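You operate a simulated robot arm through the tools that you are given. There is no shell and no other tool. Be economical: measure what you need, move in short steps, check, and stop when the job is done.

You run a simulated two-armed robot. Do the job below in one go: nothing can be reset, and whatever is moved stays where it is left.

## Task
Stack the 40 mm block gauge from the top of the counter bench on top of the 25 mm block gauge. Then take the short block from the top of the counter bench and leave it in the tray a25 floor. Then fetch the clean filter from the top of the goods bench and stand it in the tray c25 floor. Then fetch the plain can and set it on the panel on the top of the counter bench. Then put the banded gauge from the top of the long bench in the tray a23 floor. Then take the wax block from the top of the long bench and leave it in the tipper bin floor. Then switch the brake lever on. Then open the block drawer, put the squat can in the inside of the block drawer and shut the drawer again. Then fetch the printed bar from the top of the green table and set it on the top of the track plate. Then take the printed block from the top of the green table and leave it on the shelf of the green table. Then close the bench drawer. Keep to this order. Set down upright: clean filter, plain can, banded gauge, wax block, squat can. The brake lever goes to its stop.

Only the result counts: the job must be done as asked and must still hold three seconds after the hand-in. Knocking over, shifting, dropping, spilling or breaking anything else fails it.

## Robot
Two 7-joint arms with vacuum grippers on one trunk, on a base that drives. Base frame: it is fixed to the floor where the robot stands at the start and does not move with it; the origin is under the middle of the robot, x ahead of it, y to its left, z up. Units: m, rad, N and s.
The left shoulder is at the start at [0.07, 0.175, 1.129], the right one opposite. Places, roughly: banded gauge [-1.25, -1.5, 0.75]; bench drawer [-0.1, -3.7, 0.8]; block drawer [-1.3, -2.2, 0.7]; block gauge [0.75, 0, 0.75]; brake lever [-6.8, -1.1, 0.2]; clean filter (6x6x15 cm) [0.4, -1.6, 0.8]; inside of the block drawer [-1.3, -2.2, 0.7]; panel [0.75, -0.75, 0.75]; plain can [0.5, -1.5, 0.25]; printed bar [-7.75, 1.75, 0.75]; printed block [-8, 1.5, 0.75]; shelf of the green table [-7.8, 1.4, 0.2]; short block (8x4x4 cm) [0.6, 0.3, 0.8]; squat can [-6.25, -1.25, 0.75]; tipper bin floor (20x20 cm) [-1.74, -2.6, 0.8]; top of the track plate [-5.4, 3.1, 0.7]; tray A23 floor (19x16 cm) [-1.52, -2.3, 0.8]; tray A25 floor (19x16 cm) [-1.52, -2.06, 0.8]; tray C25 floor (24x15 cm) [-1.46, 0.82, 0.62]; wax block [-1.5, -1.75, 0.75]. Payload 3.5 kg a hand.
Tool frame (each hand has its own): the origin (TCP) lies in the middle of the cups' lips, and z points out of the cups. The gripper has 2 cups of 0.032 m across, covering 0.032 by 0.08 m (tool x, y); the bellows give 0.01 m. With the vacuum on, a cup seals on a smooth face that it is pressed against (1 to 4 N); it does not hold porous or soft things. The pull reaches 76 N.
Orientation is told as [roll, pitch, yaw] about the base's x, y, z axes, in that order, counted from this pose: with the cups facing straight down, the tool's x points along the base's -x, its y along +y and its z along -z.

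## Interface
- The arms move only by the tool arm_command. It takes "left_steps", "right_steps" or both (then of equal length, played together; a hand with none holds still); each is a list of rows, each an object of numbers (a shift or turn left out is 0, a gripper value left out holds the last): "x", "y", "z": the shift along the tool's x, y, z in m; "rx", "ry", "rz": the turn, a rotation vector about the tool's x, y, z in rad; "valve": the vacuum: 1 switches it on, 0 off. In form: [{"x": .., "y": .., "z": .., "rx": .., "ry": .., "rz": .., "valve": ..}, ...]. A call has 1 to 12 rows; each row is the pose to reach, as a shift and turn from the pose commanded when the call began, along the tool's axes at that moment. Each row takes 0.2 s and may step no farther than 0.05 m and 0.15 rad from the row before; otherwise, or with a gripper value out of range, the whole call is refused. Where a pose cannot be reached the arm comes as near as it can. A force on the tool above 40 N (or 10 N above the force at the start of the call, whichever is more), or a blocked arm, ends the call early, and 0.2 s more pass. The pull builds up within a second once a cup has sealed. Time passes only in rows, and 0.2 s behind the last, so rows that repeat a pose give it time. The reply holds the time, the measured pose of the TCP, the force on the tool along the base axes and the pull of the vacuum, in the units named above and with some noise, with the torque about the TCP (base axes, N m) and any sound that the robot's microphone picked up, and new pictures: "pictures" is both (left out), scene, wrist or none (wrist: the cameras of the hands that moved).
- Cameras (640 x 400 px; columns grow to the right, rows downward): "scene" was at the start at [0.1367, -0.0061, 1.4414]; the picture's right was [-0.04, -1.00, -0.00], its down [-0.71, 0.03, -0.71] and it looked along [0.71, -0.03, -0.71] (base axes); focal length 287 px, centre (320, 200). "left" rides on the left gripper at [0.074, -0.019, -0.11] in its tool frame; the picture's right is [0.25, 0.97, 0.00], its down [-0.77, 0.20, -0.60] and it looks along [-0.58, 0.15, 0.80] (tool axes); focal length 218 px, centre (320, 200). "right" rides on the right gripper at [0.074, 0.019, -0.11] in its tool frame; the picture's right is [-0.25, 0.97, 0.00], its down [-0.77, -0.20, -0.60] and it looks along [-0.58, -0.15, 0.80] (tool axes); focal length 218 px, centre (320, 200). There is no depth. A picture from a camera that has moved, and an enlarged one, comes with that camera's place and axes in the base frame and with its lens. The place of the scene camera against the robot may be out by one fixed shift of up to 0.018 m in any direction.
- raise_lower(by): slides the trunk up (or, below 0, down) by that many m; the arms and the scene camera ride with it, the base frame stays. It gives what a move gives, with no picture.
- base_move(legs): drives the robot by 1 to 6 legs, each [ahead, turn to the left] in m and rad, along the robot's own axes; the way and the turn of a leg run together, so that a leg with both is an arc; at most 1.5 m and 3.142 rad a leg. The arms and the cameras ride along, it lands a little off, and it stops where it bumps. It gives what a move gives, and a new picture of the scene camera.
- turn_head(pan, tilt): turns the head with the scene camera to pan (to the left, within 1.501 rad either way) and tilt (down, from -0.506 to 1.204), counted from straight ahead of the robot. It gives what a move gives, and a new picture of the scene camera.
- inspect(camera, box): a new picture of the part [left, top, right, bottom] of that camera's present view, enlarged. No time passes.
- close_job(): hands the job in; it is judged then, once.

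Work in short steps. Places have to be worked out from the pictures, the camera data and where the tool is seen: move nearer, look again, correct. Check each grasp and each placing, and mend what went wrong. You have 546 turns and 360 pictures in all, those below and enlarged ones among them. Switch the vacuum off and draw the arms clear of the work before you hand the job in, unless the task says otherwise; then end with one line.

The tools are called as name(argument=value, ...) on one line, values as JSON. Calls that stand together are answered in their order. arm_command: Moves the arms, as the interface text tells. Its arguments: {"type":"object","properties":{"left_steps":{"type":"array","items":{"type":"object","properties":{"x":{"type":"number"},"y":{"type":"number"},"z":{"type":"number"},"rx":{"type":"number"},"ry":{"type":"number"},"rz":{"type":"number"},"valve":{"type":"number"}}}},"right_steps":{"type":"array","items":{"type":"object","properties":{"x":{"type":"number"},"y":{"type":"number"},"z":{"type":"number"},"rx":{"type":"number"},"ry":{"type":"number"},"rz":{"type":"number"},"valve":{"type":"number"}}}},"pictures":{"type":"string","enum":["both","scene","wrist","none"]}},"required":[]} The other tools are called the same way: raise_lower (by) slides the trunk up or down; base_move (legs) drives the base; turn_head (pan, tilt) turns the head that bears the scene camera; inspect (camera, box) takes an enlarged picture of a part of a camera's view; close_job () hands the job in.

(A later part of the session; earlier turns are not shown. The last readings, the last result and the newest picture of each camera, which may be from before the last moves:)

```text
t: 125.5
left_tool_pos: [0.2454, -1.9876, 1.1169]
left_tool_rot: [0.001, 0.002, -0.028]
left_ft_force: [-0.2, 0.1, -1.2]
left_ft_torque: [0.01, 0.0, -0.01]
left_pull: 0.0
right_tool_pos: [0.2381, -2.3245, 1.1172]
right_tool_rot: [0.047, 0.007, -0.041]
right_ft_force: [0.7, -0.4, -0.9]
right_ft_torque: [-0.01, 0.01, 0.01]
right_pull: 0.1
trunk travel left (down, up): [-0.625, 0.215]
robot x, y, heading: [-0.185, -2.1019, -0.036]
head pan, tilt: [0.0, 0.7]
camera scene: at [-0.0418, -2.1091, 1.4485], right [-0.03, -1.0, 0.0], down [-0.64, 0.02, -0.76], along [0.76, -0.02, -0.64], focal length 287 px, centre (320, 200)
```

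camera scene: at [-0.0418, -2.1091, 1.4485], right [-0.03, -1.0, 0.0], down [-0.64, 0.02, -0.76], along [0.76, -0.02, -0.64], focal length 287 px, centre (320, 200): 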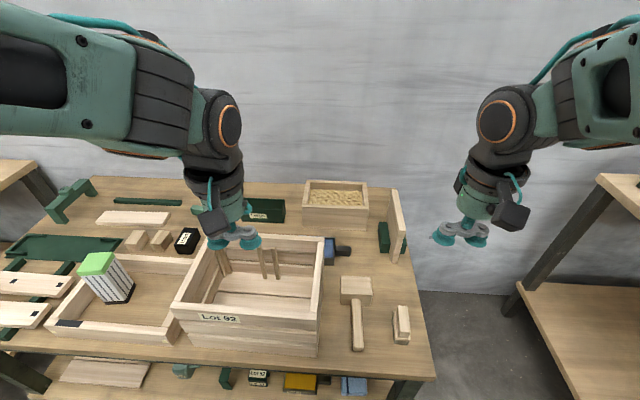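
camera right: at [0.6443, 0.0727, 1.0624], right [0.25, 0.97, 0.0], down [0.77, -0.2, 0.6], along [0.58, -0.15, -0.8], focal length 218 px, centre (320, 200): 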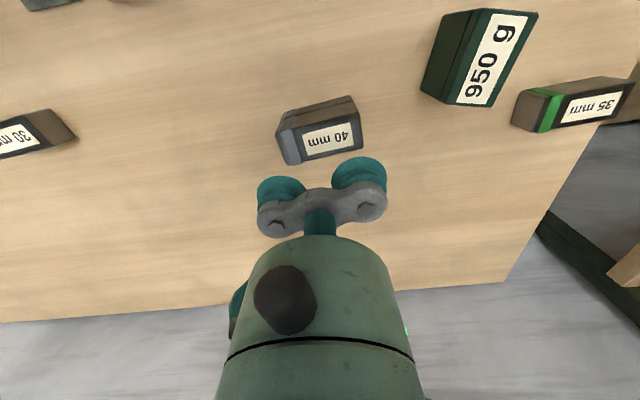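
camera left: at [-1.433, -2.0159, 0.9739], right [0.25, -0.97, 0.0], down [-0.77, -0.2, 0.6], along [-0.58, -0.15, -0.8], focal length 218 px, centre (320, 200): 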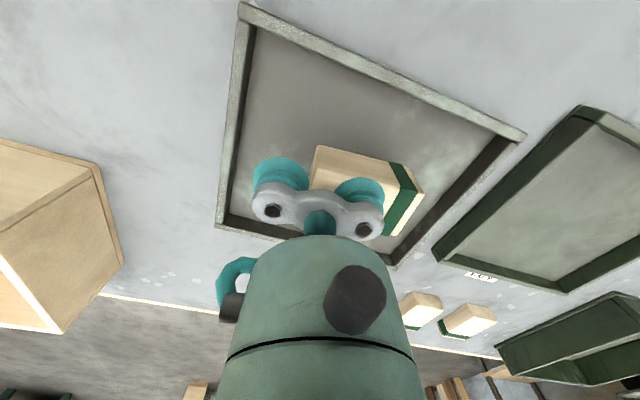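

The filter (white, green top) stands in a wooden tray near (0.35, -1.65). I shift the base along y to line the left hand up with it.

base_move(legs=[[0, 1.607], [0.37, 0], [0, -1.571]])

```text
t: 135.6
left_tool_pos: [0.2414, -1.6067, 1.1161]
left_tool_rot: [0.001, 0.0, -0.005]
left_ft_force: [-0.5, 0.2, -0.4]
left_ft_torque: [-0.03, -0.01, 0.03]
left_pull: 0.0
right_tool_pos: [0.2424, -1.9432, 1.1196]
right_tool_rot: [0.047, 0.005, -0.018]
right_ft_force: [-0.5, 0.3, 0.1]
right_ft_torque: [0.01, -0.01, -0.02]
right_pull: 0.0
trunk travel left (down, up): [-0.625, 0.215]
robot x, y, heading: [-0.1805, -1.7289, -0.011]
head pan, tilt: [0.0, 0.7]
camera scene: at [-0.0424, -1.7357, 1.4485], right [-0.01, -1.0, 0.0], down [-0.64, 0.0, -0.76], along [0.76, -0.01, -0.64], focal length 287 px, centre (320, 200)
```

scene: 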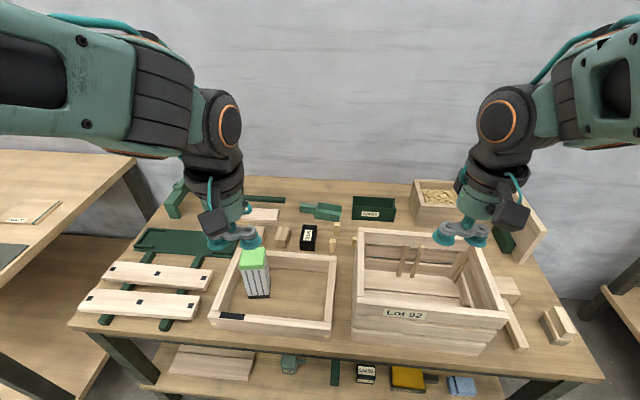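

Filter top near (0.35, -1.60). I move the left hand closer and look down on it.

arm_command(left_steps=[{"x": -0.04}, {"x": -0.08}, {"x": -0.08}], pictures="wrist")

```text
t: 136.4
left_tool_pos: [0.3201, -1.6055, 1.1163]
left_tool_rot: [0.0, 0.001, -0.004]
left_ft_force: [-0.4, -0.4, 1.0]
left_ft_torque: [0.0, 0.01, -0.03]
left_pull: 0.1
right_tool_pos: [0.242, -1.9429, 1.1189]
right_tool_rot: [0.049, 0.006, -0.018]
right_ft_force: [1.1, -0.2, -0.8]
right_ft_torque: [-0.03, -0.04, 0.0]
right_pull: 0.1
trunk travel left (down, up): [-0.625, 0.215]
robot x, y, heading: [-0.1853, -1.7308, -0.006]
head pan, tilt: [0.0, 0.7]
camera left: at [0.2459, -1.6237, 1.2262], right [-0.25, 0.97, 0.0], down [0.77, 0.2, 0.6], along [0.59, 0.15, -0.8], focal length 218 px, centre (320, 200)
```

left: 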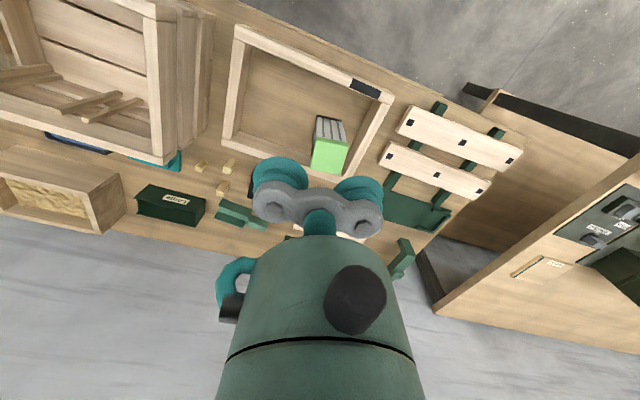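

inspect(camera="left", box=[260, 90, 400, 190])

```text
4.00 times, centred on (330, 140) of left
camera zoom: at [0.2459, -1.6237, 1.2262], right [-0.25, 0.97, 0.0], down [0.77, 0.2, 0.6], along [0.59, 0.15, -0.8], focal length 873 px, centre (280, 440)
```

zoom: 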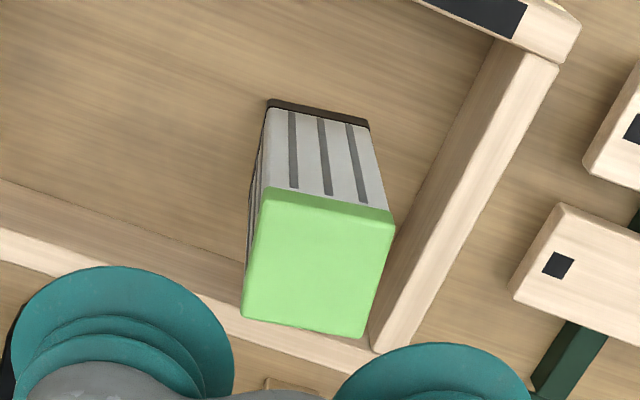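

Filter top measured about (0.375, -1.578, 0.94-0.955), 5 cm square, so one cup only. I put the +y cup above its middle and descend part way.

arm_command(left_steps=[{"x": -0.03, "y": 0.004, "z": 0.03}, {"x": -0.055, "y": 0.004, "z": 0.06}, {"x": -0.055, "y": 0.004, "z": 0.1}, {"x": -0.055, "y": 0.004, "z": 0.135}, {"x": -0.055, "y": 0.004, "z": 0.135}], pictures="both")

```text
t: 137.6
left_tool_pos: [0.375, -1.6037, 0.982]
left_tool_rot: [0.001, 0.0, -0.003]
left_ft_force: [0.2, 0.5, 0.1]
left_ft_torque: [-0.01, -0.02, 0.0]
left_pull: 0.0
right_tool_pos: [0.2438, -1.9426, 1.1188]
right_tool_rot: [0.047, 0.005, -0.016]
right_ft_force: [0.0, 0.5, 0.1]
right_ft_torque: [-0.01, 0.02, -0.07]
right_pull: 0.0
trunk travel left (down, up): [-0.625, 0.215]
robot x, y, heading: [-0.1808, -1.7324, -0.009]
head pan, tilt: [0.0, 0.7]
camera scene: at [-0.0433, -1.7357, 1.4486], right [-0.01, -1.0, 0.0], down [-0.64, 0.0, -0.77], along [0.77, -0.01, -0.64], focal length 287 px, centre (320, 200)
camera left: at [0.3017, -1.6211, 1.0927], right [-0.25, 0.97, 0.0], down [0.77, 0.2, 0.6], along [0.59, 0.15, -0.8], focal length 218 px, centre (320, 200)
```

scene: 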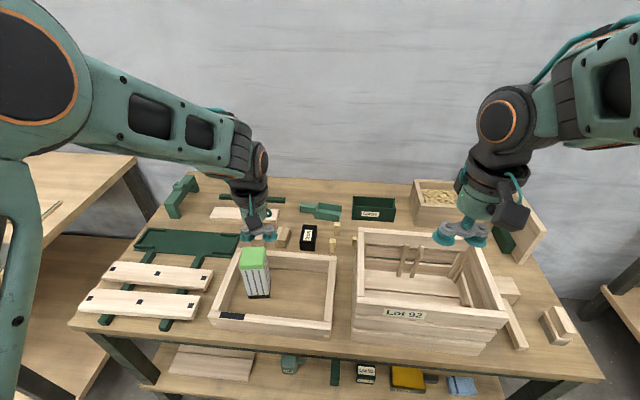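
left: 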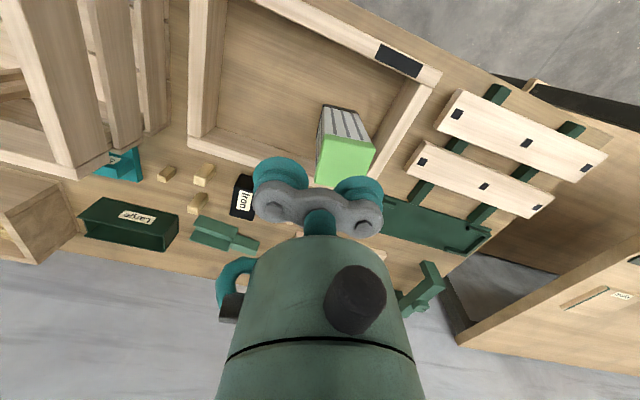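

I enlarge this view to pin down the top's height from its change in size.

inspect(camera="left", box=[280, 90, 420, 190])

```text
4.00 times, centred on (350, 140) of left
camera zoom: at [0.3017, -1.6211, 1.0927], right [-0.25, 0.97, 0.0], down [0.77, 0.2, 0.6], along [0.59, 0.15, -0.8], focal length 873 px, centre (200, 440)
```

zoom: 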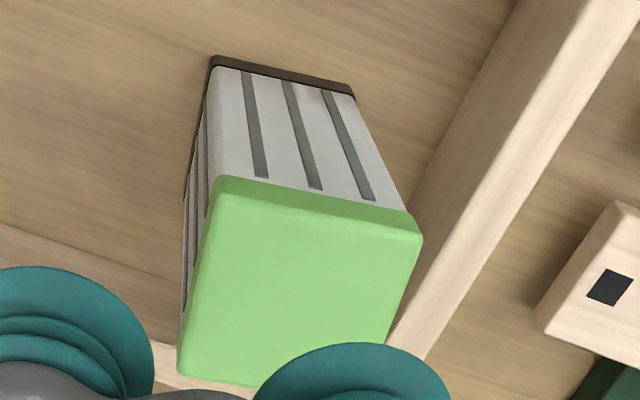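

The size change gives the top at about z 0.87 (so it is 6 x 6 cm, as stated), centre (0.411, -1.566); the goods bench is lower, about 0.70. I line up and descend with vacuum.

arm_command(left_steps=[{"x": -0.036, "y": 0.0145}, {"x": -0.036, "y": 0.0145, "z": 0.04}, {"x": -0.036, "y": 0.0145, "z": 0.08}, {"x": -0.036, "y": 0.0145, "z": 0.1, "valve": 1}, {"x": -0.036, "y": 0.0145, "z": 0.105}, {"x": -0.036, "y": 0.0145, "z": 0.11}, {"x": -0.036, "y": 0.0145, "z": 0.113}, {"x": -0.036, "y": 0.0145, "z": 0.113}], pictures="wrist")

```text
t: 139.4
left_tool_pos: [0.4124, -1.5889, 0.8701]
left_tool_rot: [-0.001, -0.003, -0.003]
left_ft_force: [0.2, -2.4, 13.3]
left_ft_torque: [1.12, 0.02, -0.02]
left_pull: 37.9
right_tool_pos: [0.2414, -1.9437, 1.119]
right_tool_rot: [0.049, 0.004, -0.018]
right_ft_force: [0.8, 0.1, 0.4]
right_ft_torque: [0.01, 0.0, -0.02]
right_pull: 0.0
trunk travel left (down, up): [-0.625, 0.215]
robot x, y, heading: [-0.1841, -1.7268, -0.008]
head pan, tilt: [0.0, 0.7]
camera left: at [0.3381, -1.6077, 0.9798], right [-0.25, 0.97, 0.0], down [0.77, 0.2, 0.61], along [0.59, 0.15, -0.8], focal length 218 px, centre (320, 200)
```

left: 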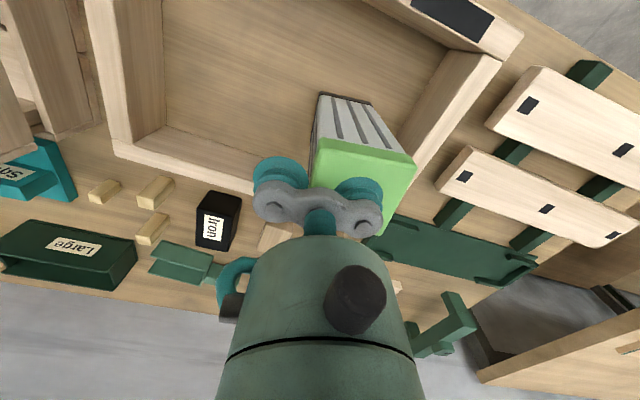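

Sealed (38). I lift the filter clear of the wooden tray.

arm_command(left_steps=[{"z": -0.02}, {"z": -0.06}, {"z": -0.1}, {"z": -0.14}, {"z": -0.18}, {"z": -0.22}, {"z": -0.25}, {"z": -0.25, "x": 0.04}, {"z": -0.25, "x": 0.08}, {"z": -0.25, "x": 0.12}, {"z": -0.25, "x": 0.12}], pictures="scene")

```text
t: 141.8
left_tool_pos: [0.2959, -1.5892, 1.118]
left_tool_rot: [-0.001, 0.001, -0.004]
left_ft_force: [-0.2, 1.1, -2.3]
left_ft_torque: [0.7, -0.03, 0.03]
left_pull: 37.9
right_tool_pos: [0.2448, -1.9428, 1.1181]
right_tool_rot: [0.047, 0.007, -0.016]
right_ft_force: [0.4, 0.0, 0.2]
right_ft_torque: [0.02, -0.03, -0.02]
right_pull: 0.0
trunk travel left (down, up): [-0.625, 0.215]
robot x, y, heading: [-0.1793, -1.7277, -0.01]
head pan, tilt: [0.0, 0.7]
camera scene: at [-0.0411, -1.7359, 1.4483], right [-0.01, -1.0, 0.0], down [-0.64, 0.0, -0.76], along [0.76, -0.01, -0.64], focal length 287 px, centre (320, 200)
```

scene: 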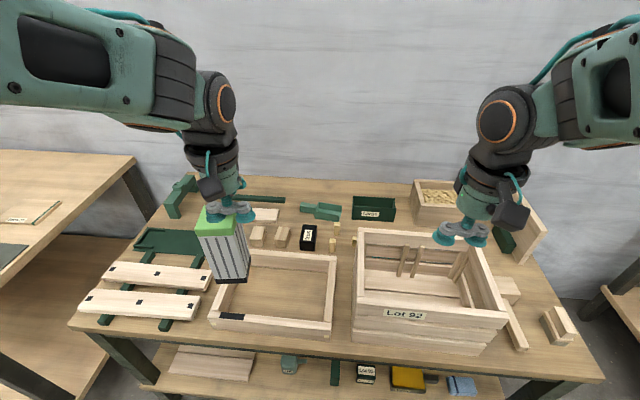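

Held. Tray C25 lies on the low table near its west side, so I'll go round: north up the aisle, west between the benches, then north. First leg now.

base_move(legs=[[-0.15, 0], [0, 0.8], [0, 0.78], [1.25, 0]])

```text
t: 153.2
left_tool_pos: [-0.4843, -0.009, 1.117]
left_tool_rot: [-0.001, 0.002, 1.58]
left_ft_force: [0.5, 0.1, -2.5]
left_ft_torque: [0.0, 0.73, 0.0]
left_pull: 37.9
right_tool_pos: [-0.1303, -0.0567, 1.118]
right_tool_rot: [0.046, 0.004, 1.569]
right_ft_force: [0.3, -0.2, 0.4]
right_ft_torque: [0.0, -0.03, 0.0]
right_pull: 0.1
trunk travel left (down, up): [-0.625, 0.215]
robot x, y, heading: [-0.3368, -0.4849, 1.578]
head pan, tilt: [0.0, 0.7]
camera scene: at [-0.332, -0.3535, 1.4485], right [1.0, 0.01, 0.0], down [0.0, -0.64, -0.76], along [0.0, 0.76, -0.64], focal length 287 px, centre (320, 200)
```

scene: 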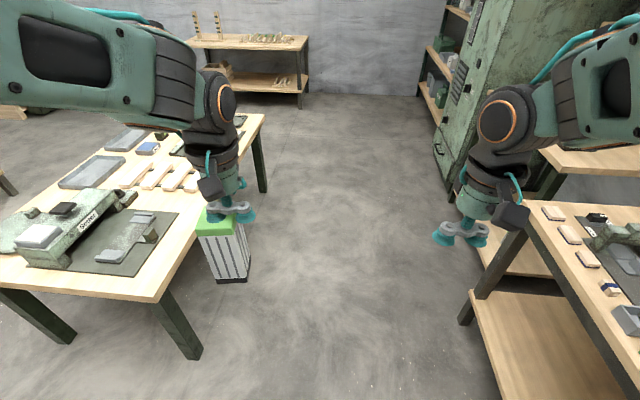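

Still held; tray C25 is the second grey tray on the table's far (west) side. I turn west and drive between the benches.

base_move(legs=[[0, 0.78], [0, 0.78], [0.85, 0], [0.85, 0]])

```text
t: 166.1
left_tool_pos: [-2.5448, -0.6263, 1.1188]
left_tool_rot: [-0.001, 0.0, -3.136]
left_ft_force: [0.4, 0.3, -2.8]
left_ft_torque: [-0.73, 0.02, -0.03]
left_pull: 37.9
right_tool_pos: [-2.4967, -0.2723, 1.1182]
right_tool_rot: [0.048, 0.004, 3.131]
right_ft_force: [-0.3, 0.1, 0.0]
right_ft_torque: [0.0, -0.02, -0.04]
right_pull: 0.1
trunk travel left (down, up): [-0.625, 0.215]
robot x, y, heading: [-2.0727, -0.4811, -3.139]
head pan, tilt: [0.0, 0.7]
camera scene: at [-2.1986, -0.4836, 1.4485], right [0.0, 1.0, 0.0], down [0.64, 0.0, -0.76], along [-0.76, 0.0, -0.64], focal length 287 px, centre (320, 200)
```

scene: 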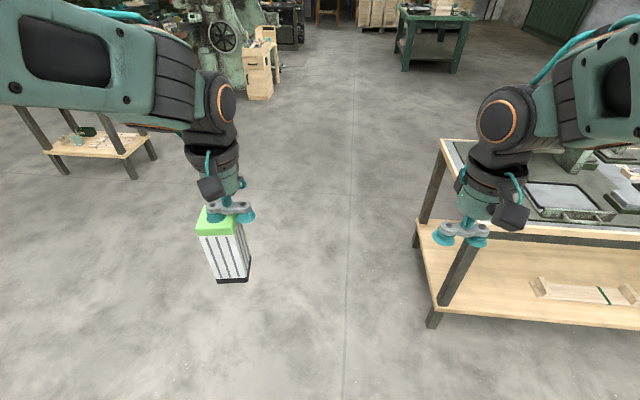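

Corridor clear. I turn north and drive up along the table's west side.

base_move(legs=[[0, -0.78], [0, -0.785], [1.12, 0]])

```text
t: 175.8
left_tool_pos: [-2.2721, 1.1048, 1.1182]
left_tool_rot: [-0.001, 0.002, 1.614]
left_ft_force: [-0.4, 0.5, -3.3]
left_ft_torque: [0.0, 0.74, -0.03]
left_pull: 37.4
right_tool_pos: [-1.9165, 1.0683, 1.1185]
right_tool_rot: [0.05, 0.005, 1.602]
right_ft_force: [-0.3, 0.2, -0.5]
right_ft_torque: [-0.02, -0.01, -0.01]
right_pull: 0.1
trunk travel left (down, up): [-0.625, 0.215]
robot x, y, heading: [-2.1097, 0.6342, 1.61]
head pan, tilt: [0.0, 0.7]
camera scene: at [-2.1072, 0.764, 1.4485], right [1.0, 0.04, 0.0], down [0.03, -0.64, -0.76], along [-0.03, 0.76, -0.64], focal length 287 px, centre (320, 200)
```

scene: 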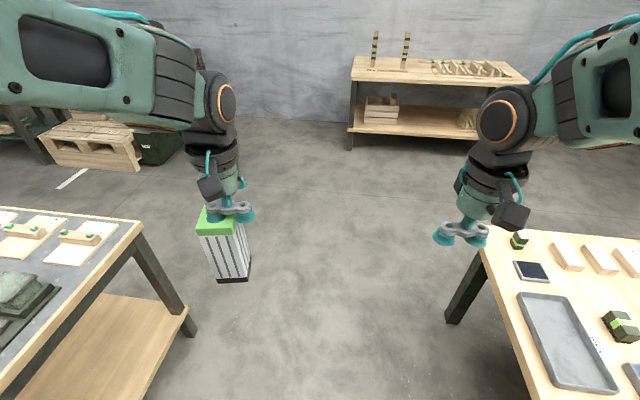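

Filter still held; a grey tray is to the right. I turn to face the table.

base_move(legs=[[0, -0.8], [0, -0.81]])

```text
t: 180.5
left_tool_pos: [-1.6288, 0.7767, 1.1176]
left_tool_rot: [0.0, 0.003, 0.0]
left_ft_force: [-1.5, 0.9, -1.8]
left_ft_torque: [0.73, -0.05, 0.0]
left_pull: 38.1
right_tool_pos: [-1.678, 0.4226, 1.1188]
right_tool_rot: [0.049, 0.005, -0.013]
right_ft_force: [-0.1, 0.1, -0.4]
right_ft_torque: [0.0, 0.02, 0.0]
right_pull: 0.1
trunk travel left (down, up): [-0.625, 0.215]
robot x, y, heading: [-2.1089, 0.6337, -0.005]
head pan, tilt: [0.0, 0.7]
camera scene: at [-1.9663, 0.6287, 1.4485], right [0.0, -1.0, 0.0], down [-0.64, 0.0, -0.76], along [0.76, 0.0, -0.64], focal length 287 px, centre (320, 200)
```

scene: 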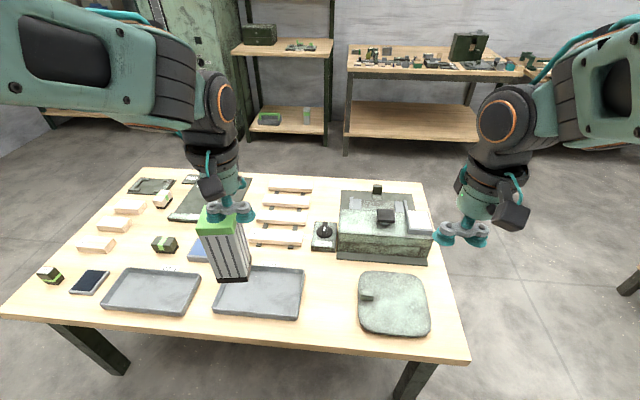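

Two grey trays; the right one (260, 292) matches C25's stated place. I enlarge to look for labels.

inspect(camera="scene", box=[80, 220, 360, 370])

inspect(camera="left", box=[160, 0, 640, 240])

```text
2.29 times, centred on (220, 295) of scene
camera zoom: at [-1.9663, 0.6287, 1.4485], right [0.0, -1.0, 0.0], down [-0.64, 0.0, -0.76], along [0.76, 0.0, -0.64], focal length 656 px, centre (549, -17)
```

zoom: 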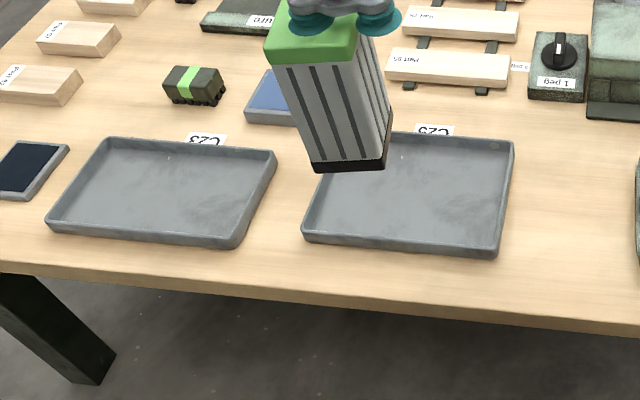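

```text
1.33 times, centred on (400, 120) of left
camera zoom: at [-1.7028, 0.7588, 1.2278], right [-0.25, 0.97, 0.0], down [0.77, 0.2, 0.6], along [0.58, 0.15, -0.8], focal length 291 px, centre (213, 307)
```

zoom: 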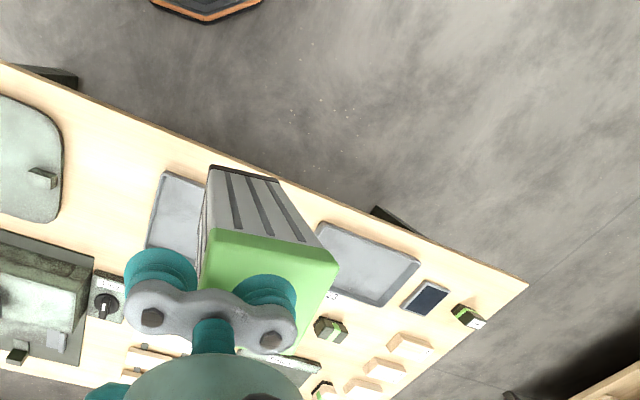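

I zoom on the two labels.

inspect(camera="scene", box=[150, 260, 190, 285])

inspect(camera="scene", box=[250, 260, 290, 285])

```text
16.00 times, centred on (170, 272) of scene
camera zoom: at [-1.9663, 0.6287, 1.4485], right [0.0, -1.0, 0.0], down [-0.64, 0.0, -0.76], along [0.76, 0.0, -0.64], focal length 4593 px, centre (2720, -960)
```

zoom: 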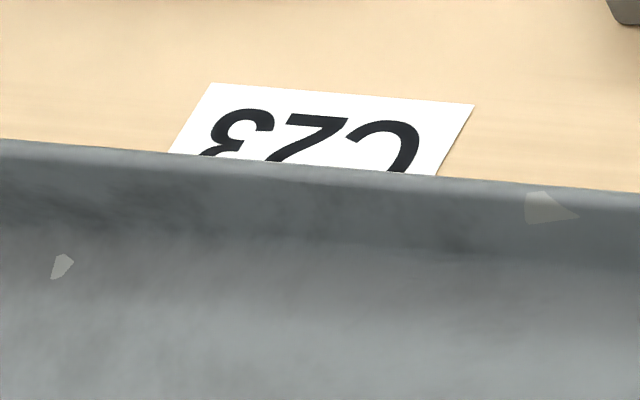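

```text
16.00 times, centred on (270, 272) of scene
camera zoom: at [-1.9663, 0.6287, 1.4485], right [0.0, -1.0, 0.0], down [-0.64, 0.0, -0.76], along [0.76, 0.0, -0.64], focal length 4593 px, centre (1120, -960)
```

zoom: 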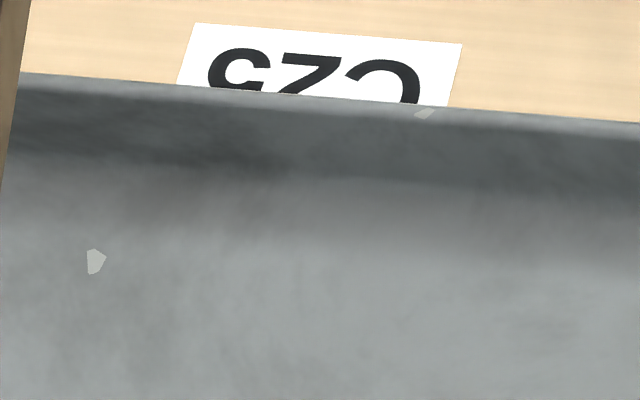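

Left is C23, right is C25. Its centre is about (-1.455, 0.82). I carry the filter over it and lower part way.

arm_command(left_steps=[{"x": -0.045, "y": 0.005}, {"x": -0.09, "y": 0.01}, {"x": -0.135, "y": 0.015}, {"x": -0.171, "y": 0.019}, {"x": -0.171, "y": 0.019, "z": 0.045}, {"x": -0.171, "y": 0.019, "z": 0.09}, {"x": -0.171, "y": 0.019, "z": 0.135}, {"x": -0.171, "y": 0.019, "z": 0.18}, {"x": -0.171, "y": 0.019, "z": 0.22}, {"x": -0.171, "y": 0.019, "z": 0.26}, {"x": -0.171, "y": 0.019, "z": 0.26}], pictures="both")

```text
t: 182.9
left_tool_pos: [-1.4597, 0.7957, 0.8571]
left_tool_rot: [0.0, 0.001, -0.001]
left_ft_force: [-0.4, -0.3, -2.3]
left_ft_torque: [0.71, 0.01, 0.02]
left_pull: 38.0
right_tool_pos: [-1.6801, 0.4223, 1.1198]
right_tool_rot: [0.048, 0.006, -0.012]
right_ft_force: [0.3, 0.2, -0.4]
right_ft_torque: [0.0, -0.01, 0.0]
right_pull: 0.0
trunk travel left (down, up): [-0.625, 0.215]
robot x, y, heading: [-2.1088, 0.6314, 0.001]
head pan, tilt: [0.0, 0.7]
camera scene: at [-1.9671, 0.6283, 1.4486], right [0.0, -1.0, 0.0], down [-0.64, 0.0, -0.77], along [0.77, 0.0, -0.64], focal length 287 px, centre (320, 200)
camera left: at [-1.5342, 0.7779, 0.9664], right [-0.25, 0.97, 0.0], down [0.77, 0.2, 0.6], along [0.58, 0.15, -0.8], focal length 218 px, centre (320, 200)
```

scene: 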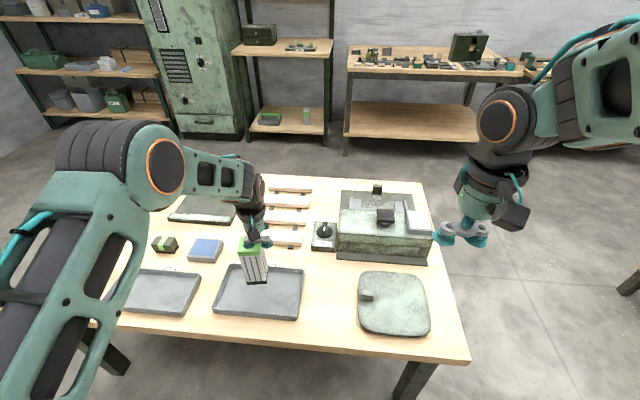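
left: 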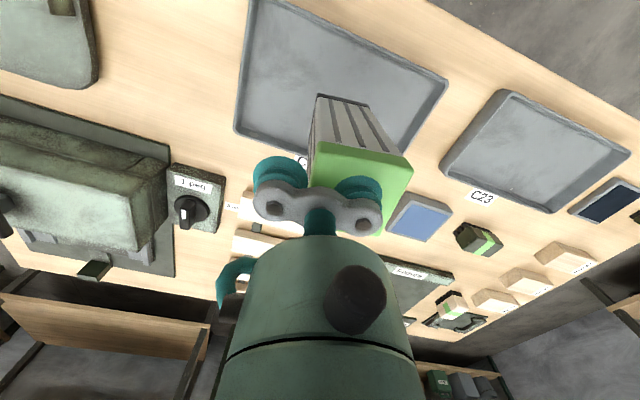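

The tray's centre by this view is (-1.46, 0.82), right under the filter. I lower to just above the floor, then to contact.

arm_command(left_steps=[{"z": 0.03}, {"z": 0.055}, {"z": 0.065}, {"z": 0.072}, {"z": 0.078}, {"z": 0.083}, {"z": 0.083}], pictures="none")

```text
t: 184.5
left_tool_pos: [-1.4597, 0.7967, 0.7769]
left_tool_rot: [0.001, -0.001, 0.0]
left_ft_force: [-0.4, -0.7, 7.1]
left_ft_torque: [1.03, 0.03, 0.08]
left_pull: 38.2
right_tool_pos: [-1.6802, 0.4219, 1.1192]
right_tool_rot: [0.049, 0.003, -0.012]
right_ft_force: [0.2, 0.6, 0.6]
right_ft_torque: [0.02, 0.0, -0.02]
right_pull: 0.0
trunk travel left (down, up): [-0.625, 0.215]
robot x, y, heading: [-2.1071, 0.6312, 0.002]
head pan, tilt: [0.0, 0.7]
```

Contact (7 N). I release and lift away.

arm_command(left_steps=[{"z": -0.001}, {"z": -0.001, "valve": 0}, {"z": -0.001}, {"z": -0.001}, {"z": -0.01}, {"z": -0.05}, {"z": -0.1}, {"z": -0.15}, {"z": -0.2}, {"z": -0.25}, {"z": -0.3}, {"z": -0.34}], pictures="none")

inspect(camera="scene", box=[180, 200, 340, 330])

```text
t: 187.1
left_tool_pos: [-1.4588, 0.799, 1.117]
left_tool_rot: [0.001, 0.001, 0.0]
left_ft_force: [0.1, -0.7, -0.1]
left_ft_torque: [-0.02, -0.02, 0.0]
left_pull: 0.1
right_tool_pos: [-1.6801, 0.4228, 1.1194]
right_tool_rot: [0.047, 0.005, -0.011]
right_ft_force: [0.2, 0.5, -0.5]
right_ft_torque: [-0.02, -0.01, 0.01]
right_pull: 0.0
trunk travel left (down, up): [-0.625, 0.215]
robot x, y, heading: [-2.106, 0.6271, -0.005]
head pan, tilt: [0.0, 0.7]
```

```text
3.08 times, centred on (260, 265) of scene
camera zoom: at [-1.9672, 0.6284, 1.4485], right [0.0, -1.0, 0.0], down [-0.64, 0.0, -0.77], along [0.77, 0.0, -0.64], focal length 883 px, centre (505, 0)
```

zoom: 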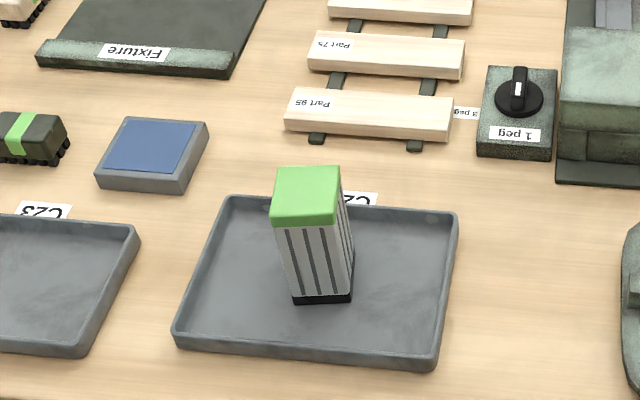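

Filter stands upright in C25. Next the plain can on the goods bench's lower shelf: I draw the left hand in and drive back.

arm_command(left_steps=[{"x": 0.045}, {"x": 0.09}, {"x": 0.135}, {"x": 0.18}], pictures="none")

base_move(legs=[[0, -1.566], [1.1, 0], [0, 1.571], [1.5, 0], [0.3, 0], [0, -0.8]])

```text
t: 188.1
left_tool_pos: [-1.6405, 0.7969, 1.1175]
left_tool_rot: [0.0, -0.002, -0.001]
left_ft_force: [-0.5, 0.0, -0.3]
left_ft_torque: [-0.01, -0.02, 0.02]
left_pull: 0.0
right_tool_pos: [-1.6823, 0.4219, 1.1187]
right_tool_rot: [0.05, 0.001, -0.012]
right_ft_force: [-0.7, 0.9, 0.1]
right_ft_torque: [-0.04, -0.01, 0.01]
right_pull: 0.0
trunk travel left (down, up): [-0.625, 0.215]
robot x, y, heading: [-2.1073, 0.6321, -0.005]
head pan, tilt: [0.0, 0.7]
```

```text
t: 212.1
left_tool_pos: [0.1106, -0.6446, 1.1155]
left_tool_rot: [0.0, 0.0, -0.772]
left_ft_force: [0.2, 0.3, 0.0]
left_ft_torque: [0.0, 0.0, -0.02]
left_pull: 0.0
right_tool_pos: [-0.1811, -0.8813, 1.1181]
right_tool_rot: [0.048, 0.005, -0.785]
right_ft_force: [0.3, -1.0, 0.4]
right_ft_torque: [-0.04, 0.04, -0.01]
right_pull: 0.1
trunk travel left (down, up): [-0.625, 0.215]
robot x, y, heading: [-0.3373, -0.4343, -0.781]
head pan, tilt: [0.0, 0.7]
camera scene: at [-0.2382, -0.5326, 1.4485], right [-0.7, -0.71, 0.0], down [-0.46, 0.45, -0.76], along [0.55, -0.54, -0.64], focal length 287 px, centre (320, 200)
```

scene: 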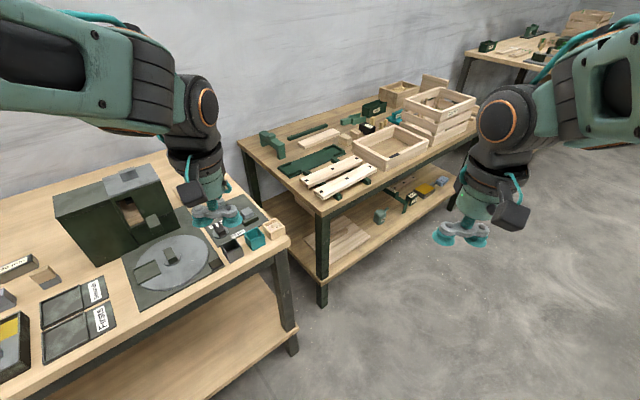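

I enlarge the goods bench shelf and the counter's corner with the panel.

inspect(camera="scene", box=[310, 150, 480, 270])

inspect(camera="scene", box=[120, 180, 300, 300])

```text
3.33 times, centred on (395, 210) of scene
camera zoom: at [-0.2382, -0.5326, 1.4485], right [-0.7, -0.71, 0.0], down [-0.46, 0.45, -0.76], along [0.55, -0.54, -0.64], focal length 957 px, centre (70, 167)
```

zoom: 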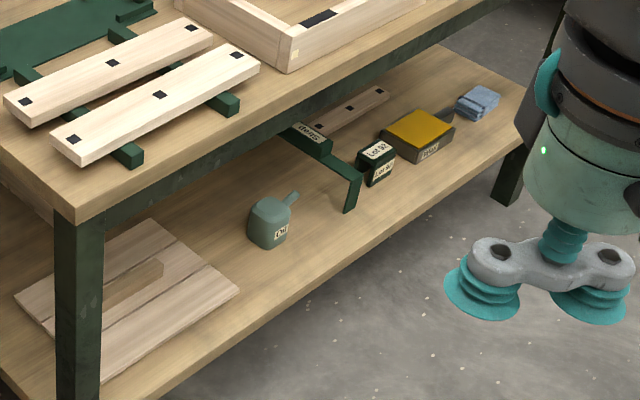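

```text
3.33 times, centred on (210, 240) of scene
camera zoom: at [-0.2382, -0.5326, 1.4485], right [-0.7, -0.71, 0.0], down [-0.46, 0.45, -0.76], along [0.55, -0.54, -0.64], focal length 957 px, centre (687, 67)
```

zoom: 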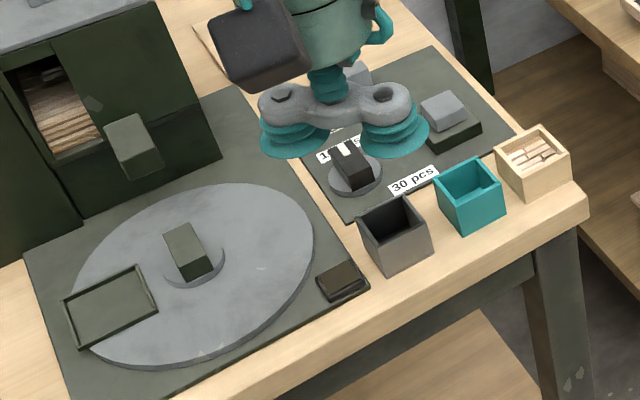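

The oil can with a spout is on the shelf; I want a front view from lower down to be sure which is the plain can. I drive in front of the goods bench, keep some distance, and lower the trunk.

base_move(legs=[[0, -0.79], [1.07, 0], [0, 1.571], [-0.2, 0]])

raise_lower(by=-0.4)

turn_head(pan=0, tilt=0.6)

```text
t: 224.7
left_tool_pos: [-0.0776, -1.3479, 1.1164]
left_tool_rot: [0.0, 0.002, -0.026]
left_ft_force: [-0.8, 0.3, -0.9]
left_ft_torque: [0.02, 0.0, -0.01]
left_pull: 0.0
right_tool_pos: [-0.1308, -1.7211, 1.1188]
right_tool_rot: [0.049, 0.006, -0.04]
right_ft_force: [-0.1, 0.4, 0.0]
right_ft_torque: [0.02, -0.01, 0.03]
right_pull: 0.2
trunk travel left (down, up): [-0.625, 0.215]
robot x, y, heading: [-0.5543, -1.5, -0.034]
head pan, tilt: [0.0, 0.7]
camera scene: at [-0.4111, -1.5079, 1.4484], right [-0.03, -1.0, 0.0], down [-0.64, 0.02, -0.76], along [0.76, -0.02, -0.64], focal length 287 px, centre (320, 200)
```

scene: 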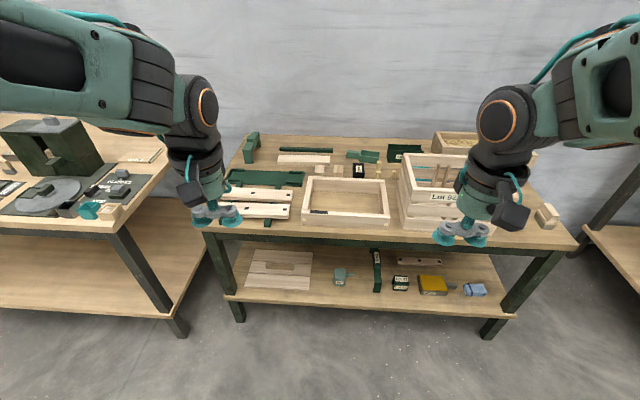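

```text
t: 228.5
left_tool_pos: [-0.0783, -1.3487, 0.7157]
left_tool_rot: [-0.001, 0.0, -0.028]
left_ft_force: [0.5, -0.8, 0.1]
left_ft_torque: [0.01, 0.03, 0.0]
left_pull: 0.1
right_tool_pos: [-0.1303, -1.722, 0.7185]
right_tool_rot: [0.049, 0.005, -0.041]
right_ft_force: [0.5, -0.9, -0.3]
right_ft_torque: [0.02, -0.04, 0.0]
right_pull: 0.1
trunk travel left (down, up): [-0.225, 0.615]
robot x, y, heading: [-0.5526, -1.4988, -0.032]
head pan, tilt: [0.0, 0.7]
```

```text
t: 229.2
left_tool_pos: [-0.0783, -1.3492, 0.7164]
left_tool_rot: [0.0, 0.0, -0.027]
left_ft_force: [0.4, 0.0, -1.1]
left_ft_torque: [0.01, 0.0, -0.02]
left_pull: 0.0
right_tool_pos: [-0.1319, -1.7223, 0.7179]
right_tool_rot: [0.049, 0.008, -0.039]
right_ft_force: [-0.1, -0.3, -0.4]
right_ft_torque: [0.01, -0.03, -0.06]
right_pull: 0.1
trunk travel left (down, up): [-0.225, 0.615]
robot x, y, heading: [-0.55, -1.5019, -0.03]
head pan, tilt: [0.0, 0.6]
camera scene: at [-0.4079, -1.5081, 1.0571], right [-0.03, -1.0, 0.0], down [-0.57, 0.02, -0.82], along [0.82, -0.03, -0.57], focal length 287 px, centre (320, 200)
```

scene: 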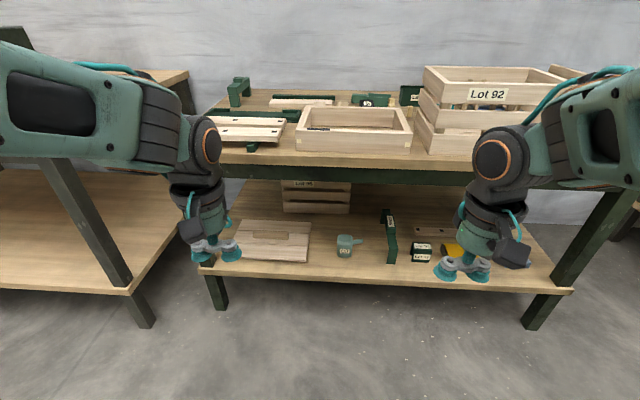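

I enlarge the can and its surroundings.

inspect(camera="scene", box=[290, 200, 410, 280])

inspect(camera="scene", box=[200, 140, 600, 300])

```text
5.00 times, centred on (350, 240) of scene
camera zoom: at [-0.4079, -1.5081, 1.0571], right [-0.03, -1.0, 0.0], down [-0.57, 0.02, -0.82], along [0.82, -0.03, -0.57], focal length 1435 px, centre (170, 0)
```

zoom: 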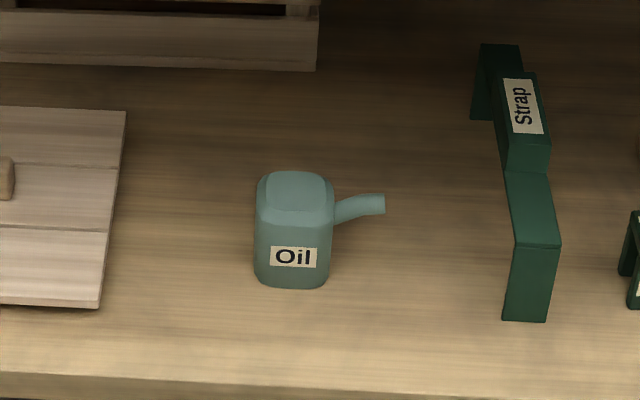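

```text
1.60 times, centred on (400, 220) of scene
camera zoom: at [-0.4079, -1.5081, 1.0571], right [-0.03, -1.0, 0.0], down [-0.57, 0.02, -0.82], along [0.82, -0.03, -0.57], focal length 459 px, centre (192, 168)
```

zoom: 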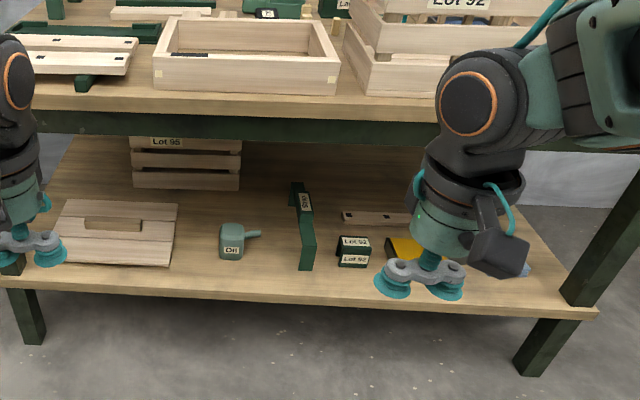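

The can stands about (0.437, -1.639), top near z 0.29, under a bench top whose apron bottom is about 0.65. With the trunk fully down the right arm should reach in below the apron. I lower the trunk and draw both hands in.

raise_lower(by=-0.22)

arm_command(left_steps=[{"x": 0.04}, {"x": 0.08}, {"x": 0.12}, {"x": 0.15}], right_steps=[{"z": 0.03, "x": 0.02}, {"z": 0.06, "x": 0.04}, {"z": 0.09, "x": 0.06}, {"z": 0.12, "x": 0.08}], pictures="scene")

```text
t: 231.5
left_tool_pos: [-0.079, -1.3482, 0.4969]
left_tool_rot: [0.001, 0.0, -0.028]
left_ft_force: [0.0, -0.5, 0.1]
left_ft_torque: [0.04, 0.04, 0.01]
left_pull: 0.1
right_tool_pos: [-0.1307, -1.7207, 0.4985]
right_tool_rot: [0.05, 0.007, -0.041]
right_ft_force: [-0.1, 0.3, 0.1]
right_ft_torque: [0.03, 0.0, -0.01]
right_pull: 0.1
trunk travel left (down, up): [-0.005, 0.835]
robot x, y, heading: [-0.5517, -1.5013, -0.033]
head pan, tilt: [0.0, 0.6]
```

```text
t: 232.5
left_tool_pos: [-0.2271, -1.3441, 0.4965]
left_tool_rot: [-0.001, 0.0, -0.025]
left_ft_force: [0.0, 0.5, 0.1]
left_ft_torque: [0.01, 0.02, -0.02]
left_pull: 0.0
right_tool_pos: [-0.2119, -1.7106, 0.3811]
right_tool_rot: [0.072, 0.006, -0.049]
right_ft_force: [-0.5, 0.2, 0.5]
right_ft_torque: [0.01, 0.02, 0.02]
right_pull: 0.2
trunk travel left (down, up): [-0.005, 0.835]
robot x, y, heading: [-0.5517, -1.503, -0.032]
head pan, tilt: [0.0, 0.6]
camera scene: at [-0.408, -1.5081, 0.8372], right [-0.03, -1.0, 0.0], down [-0.56, 0.02, -0.83], along [0.82, -0.03, -0.56], focal length 287 px, centre (320, 200)
```

scene: 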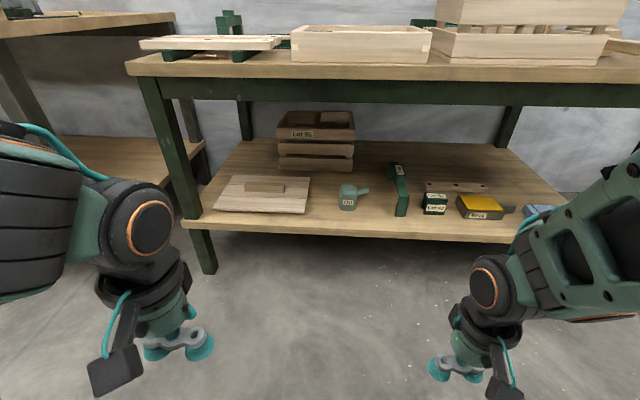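

Now I have a lower view; I enlarge it to triangulate the can, shelf and apron.

inspect(camera="scene", box=[290, 60, 450, 250])

```text
2.11 times, centred on (370, 155) of scene
camera zoom: at [-0.408, -1.5081, 0.8372], right [-0.03, -1.0, 0.0], down [-0.56, 0.02, -0.83], along [0.82, -0.03, -0.56], focal length 604 px, centre (215, 295)
```

zoom: 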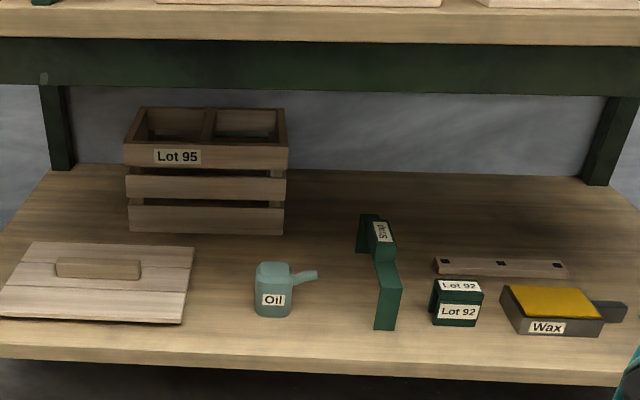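

Triangulated: can top about (0.385, -1.629, 0.347), apron bottom about z 0.64. I drive a bit closer so the right arm is nearly stretched (forearm flat) when it reaches in.

base_move(legs=[[0.235, 0.03]])

arm_command(right_steps=[{"rx": 0.07, "z": -0.01}, {"x": -0.04, "rx": 0.07, "z": -0.015, "y": 0.01}, {"x": -0.08, "rx": 0.07, "z": -0.015, "y": 0.03}, {"x": -0.12, "rx": 0.07, "z": -0.015, "y": 0.05}, {"x": -0.16, "rx": 0.07, "z": -0.015, "y": 0.07}], pictures="both")

```text
t: 234.2
left_tool_pos: [0.0029, -1.3394, 0.4953]
left_tool_rot: [-0.002, 0.001, 0.001]
left_ft_force: [0.4, 0.4, 0.3]
left_ft_torque: [-0.01, 0.02, 0.01]
left_pull: 0.0
right_tool_pos: [0.0307, -1.7027, 0.3816]
right_tool_rot: [0.073, 0.004, -0.013]
right_ft_force: [-0.4, -0.8, 0.2]
right_ft_torque: [0.02, -0.01, -0.02]
right_pull: 0.1
trunk travel left (down, up): [-0.005, 0.835]
robot x, y, heading: [-0.315, -1.5067, -0.005]
head pan, tilt: [0.0, 0.6]
camera scene: at [-0.1733, -1.5079, 0.8371], right [0.0, -1.0, 0.0], down [-0.56, 0.0, -0.83], along [0.83, 0.0, -0.56], focal length 287 px, centre (320, 200)
```

scene: 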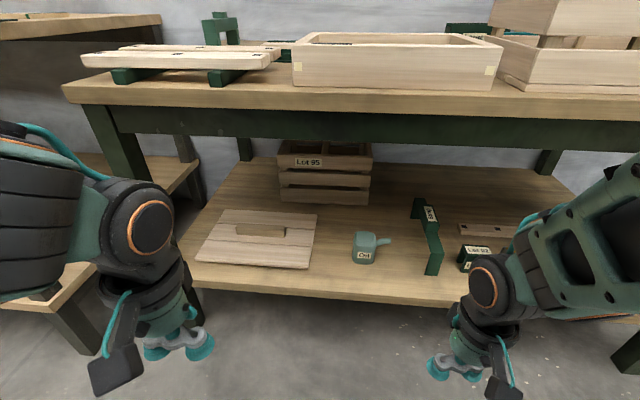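

```text
t: 235.4
left_tool_pos: [0.0042, -1.3393, 0.4947]
left_tool_rot: [0.001, 0.001, 0.001]
left_ft_force: [1.0, 0.1, 0.8]
left_ft_torque: [-0.01, 0.01, 0.0]
left_pull: 0.1
right_tool_pos: [0.192, -1.6374, 0.4038]
right_tool_rot: [0.004, 0.001, -0.015]
right_ft_force: [0.7, 0.1, 0.5]
right_ft_torque: [0.03, 0.0, -0.02]
right_pull: 0.0
right hand out of reach, approached as far as the arm can: row 1
trunk travel left (down, up): [-0.005, 0.835]
robot x, y, heading: [-0.3168, -1.5035, -0.002]
head pan, tilt: [0.0, 0.6]
camera scene: at [-0.1733, -1.5079, 0.8371], right [0.0, -1.0, 0.0], down [-0.56, 0.0, -0.83], along [0.83, 0.0, -0.56], focal length 287 px, centre (320, 200)
camera right: at [0.1198, -1.6178, 0.5138], right [0.27, 0.96, 0.0], down [0.77, -0.21, 0.6], along [0.58, -0.16, -0.8], focal length 218 px, centre (320, 200)
```

scene: 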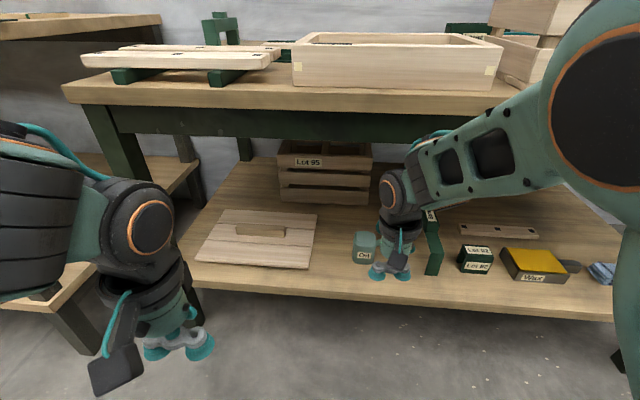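
right: 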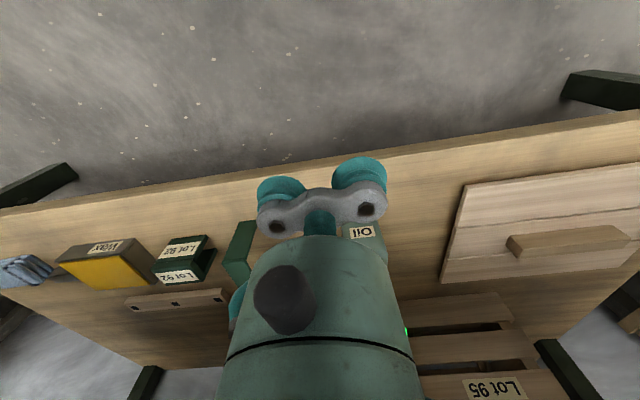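

The can's front is at about x 0.345, y -1.625. I reach in low (TCP about 0.375) toward its top, watching for contact with the apron.

arm_command(right_steps=[{"z": 0.028}, {"x": -0.04, "z": 0.028, "y": 0.01}, {"x": -0.08, "z": 0.028, "y": 0.02}, {"x": -0.12, "z": 0.028, "y": 0.03}, {"x": -0.15, "z": 0.028, "y": 0.032}], pictures="both")

```text
t: 236.6
left_tool_pos: [0.0035, -1.3387, 0.4953]
left_tool_rot: [0.002, 0.001, 0.002]
left_ft_force: [-0.3, 0.7, 0.5]
left_ft_torque: [-0.01, 0.03, 0.01]
left_pull: 0.0
right_tool_pos: [0.3425, -1.6061, 0.3719]
right_tool_rot: [0.003, 0.004, -0.014]
right_ft_force: [0.3, 0.3, 0.2]
right_ft_torque: [0.0, -0.04, 0.0]
right_pull: 0.1
trunk travel left (down, up): [-0.005, 0.835]
robot x, y, heading: [-0.319, -1.5071, -0.001]
head pan, tilt: [0.0, 0.6]
camera scene: at [-0.1732, -1.5079, 0.8371], right [0.0, -1.0, 0.0], down [-0.57, 0.0, -0.82], along [0.82, 0.0, -0.57], focal length 287 px, centre (320, 200)
camera right: at [0.2688, -1.5861, 0.4821], right [0.27, 0.96, 0.0], down [0.77, -0.21, 0.6], along [0.58, -0.16, -0.8], focal length 218 px, centre (320, 200)
```

scene: 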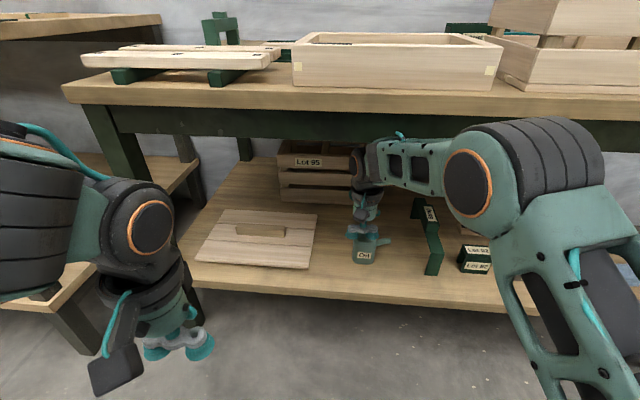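
right: 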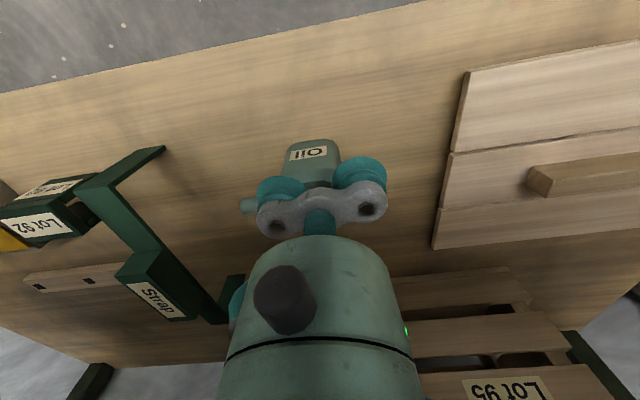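

Reached in without contact. The can's centre seems about (0.378, -1.614). I shift over it and descend slowly with the vacuum on.

arm_command(right_steps=[{"x": -0.02, "y": 0.016}, {"x": -0.036, "y": 0.016, "valve": 1}, {"x": -0.036, "y": 0.016, "z": 0.01}, {"x": -0.036, "y": 0.016, "z": 0.018}, {"x": -0.036, "y": 0.016, "z": 0.024}, {"x": -0.036, "y": 0.016, "z": 0.03}, {"x": -0.036, "y": 0.016, "z": 0.03}], pictures="wrist")

```text
t: 238.2
left_tool_pos: [0.0043, -1.3397, 0.4965]
left_tool_rot: [-0.001, -0.001, 0.001]
left_ft_force: [0.6, 0.3, 0.0]
left_ft_torque: [0.0, -0.04, 0.03]
left_pull: 0.0
right_tool_pos: [0.3781, -1.5908, 0.3433]
right_tool_rot: [0.003, 0.003, -0.014]
right_ft_force: [-0.2, 0.0, -0.6]
right_ft_torque: [0.01, 0.02, 0.01]
right_pull: 0.1
trunk travel left (down, up): [-0.005, 0.835]
robot x, y, heading: [-0.3158, -1.5061, -0.01]
head pan, tilt: [0.0, 0.6]
camera right: at [0.3056, -1.5705, 0.453], right [0.27, 0.96, 0.0], down [0.77, -0.21, 0.6], along [0.58, -0.16, -0.8], focal length 218 px, centre (320, 200)
```

right: 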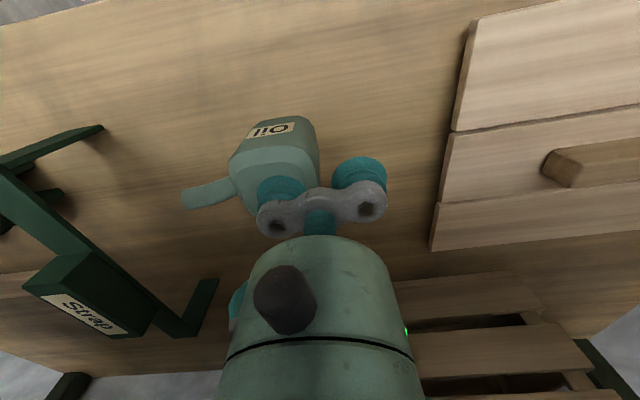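

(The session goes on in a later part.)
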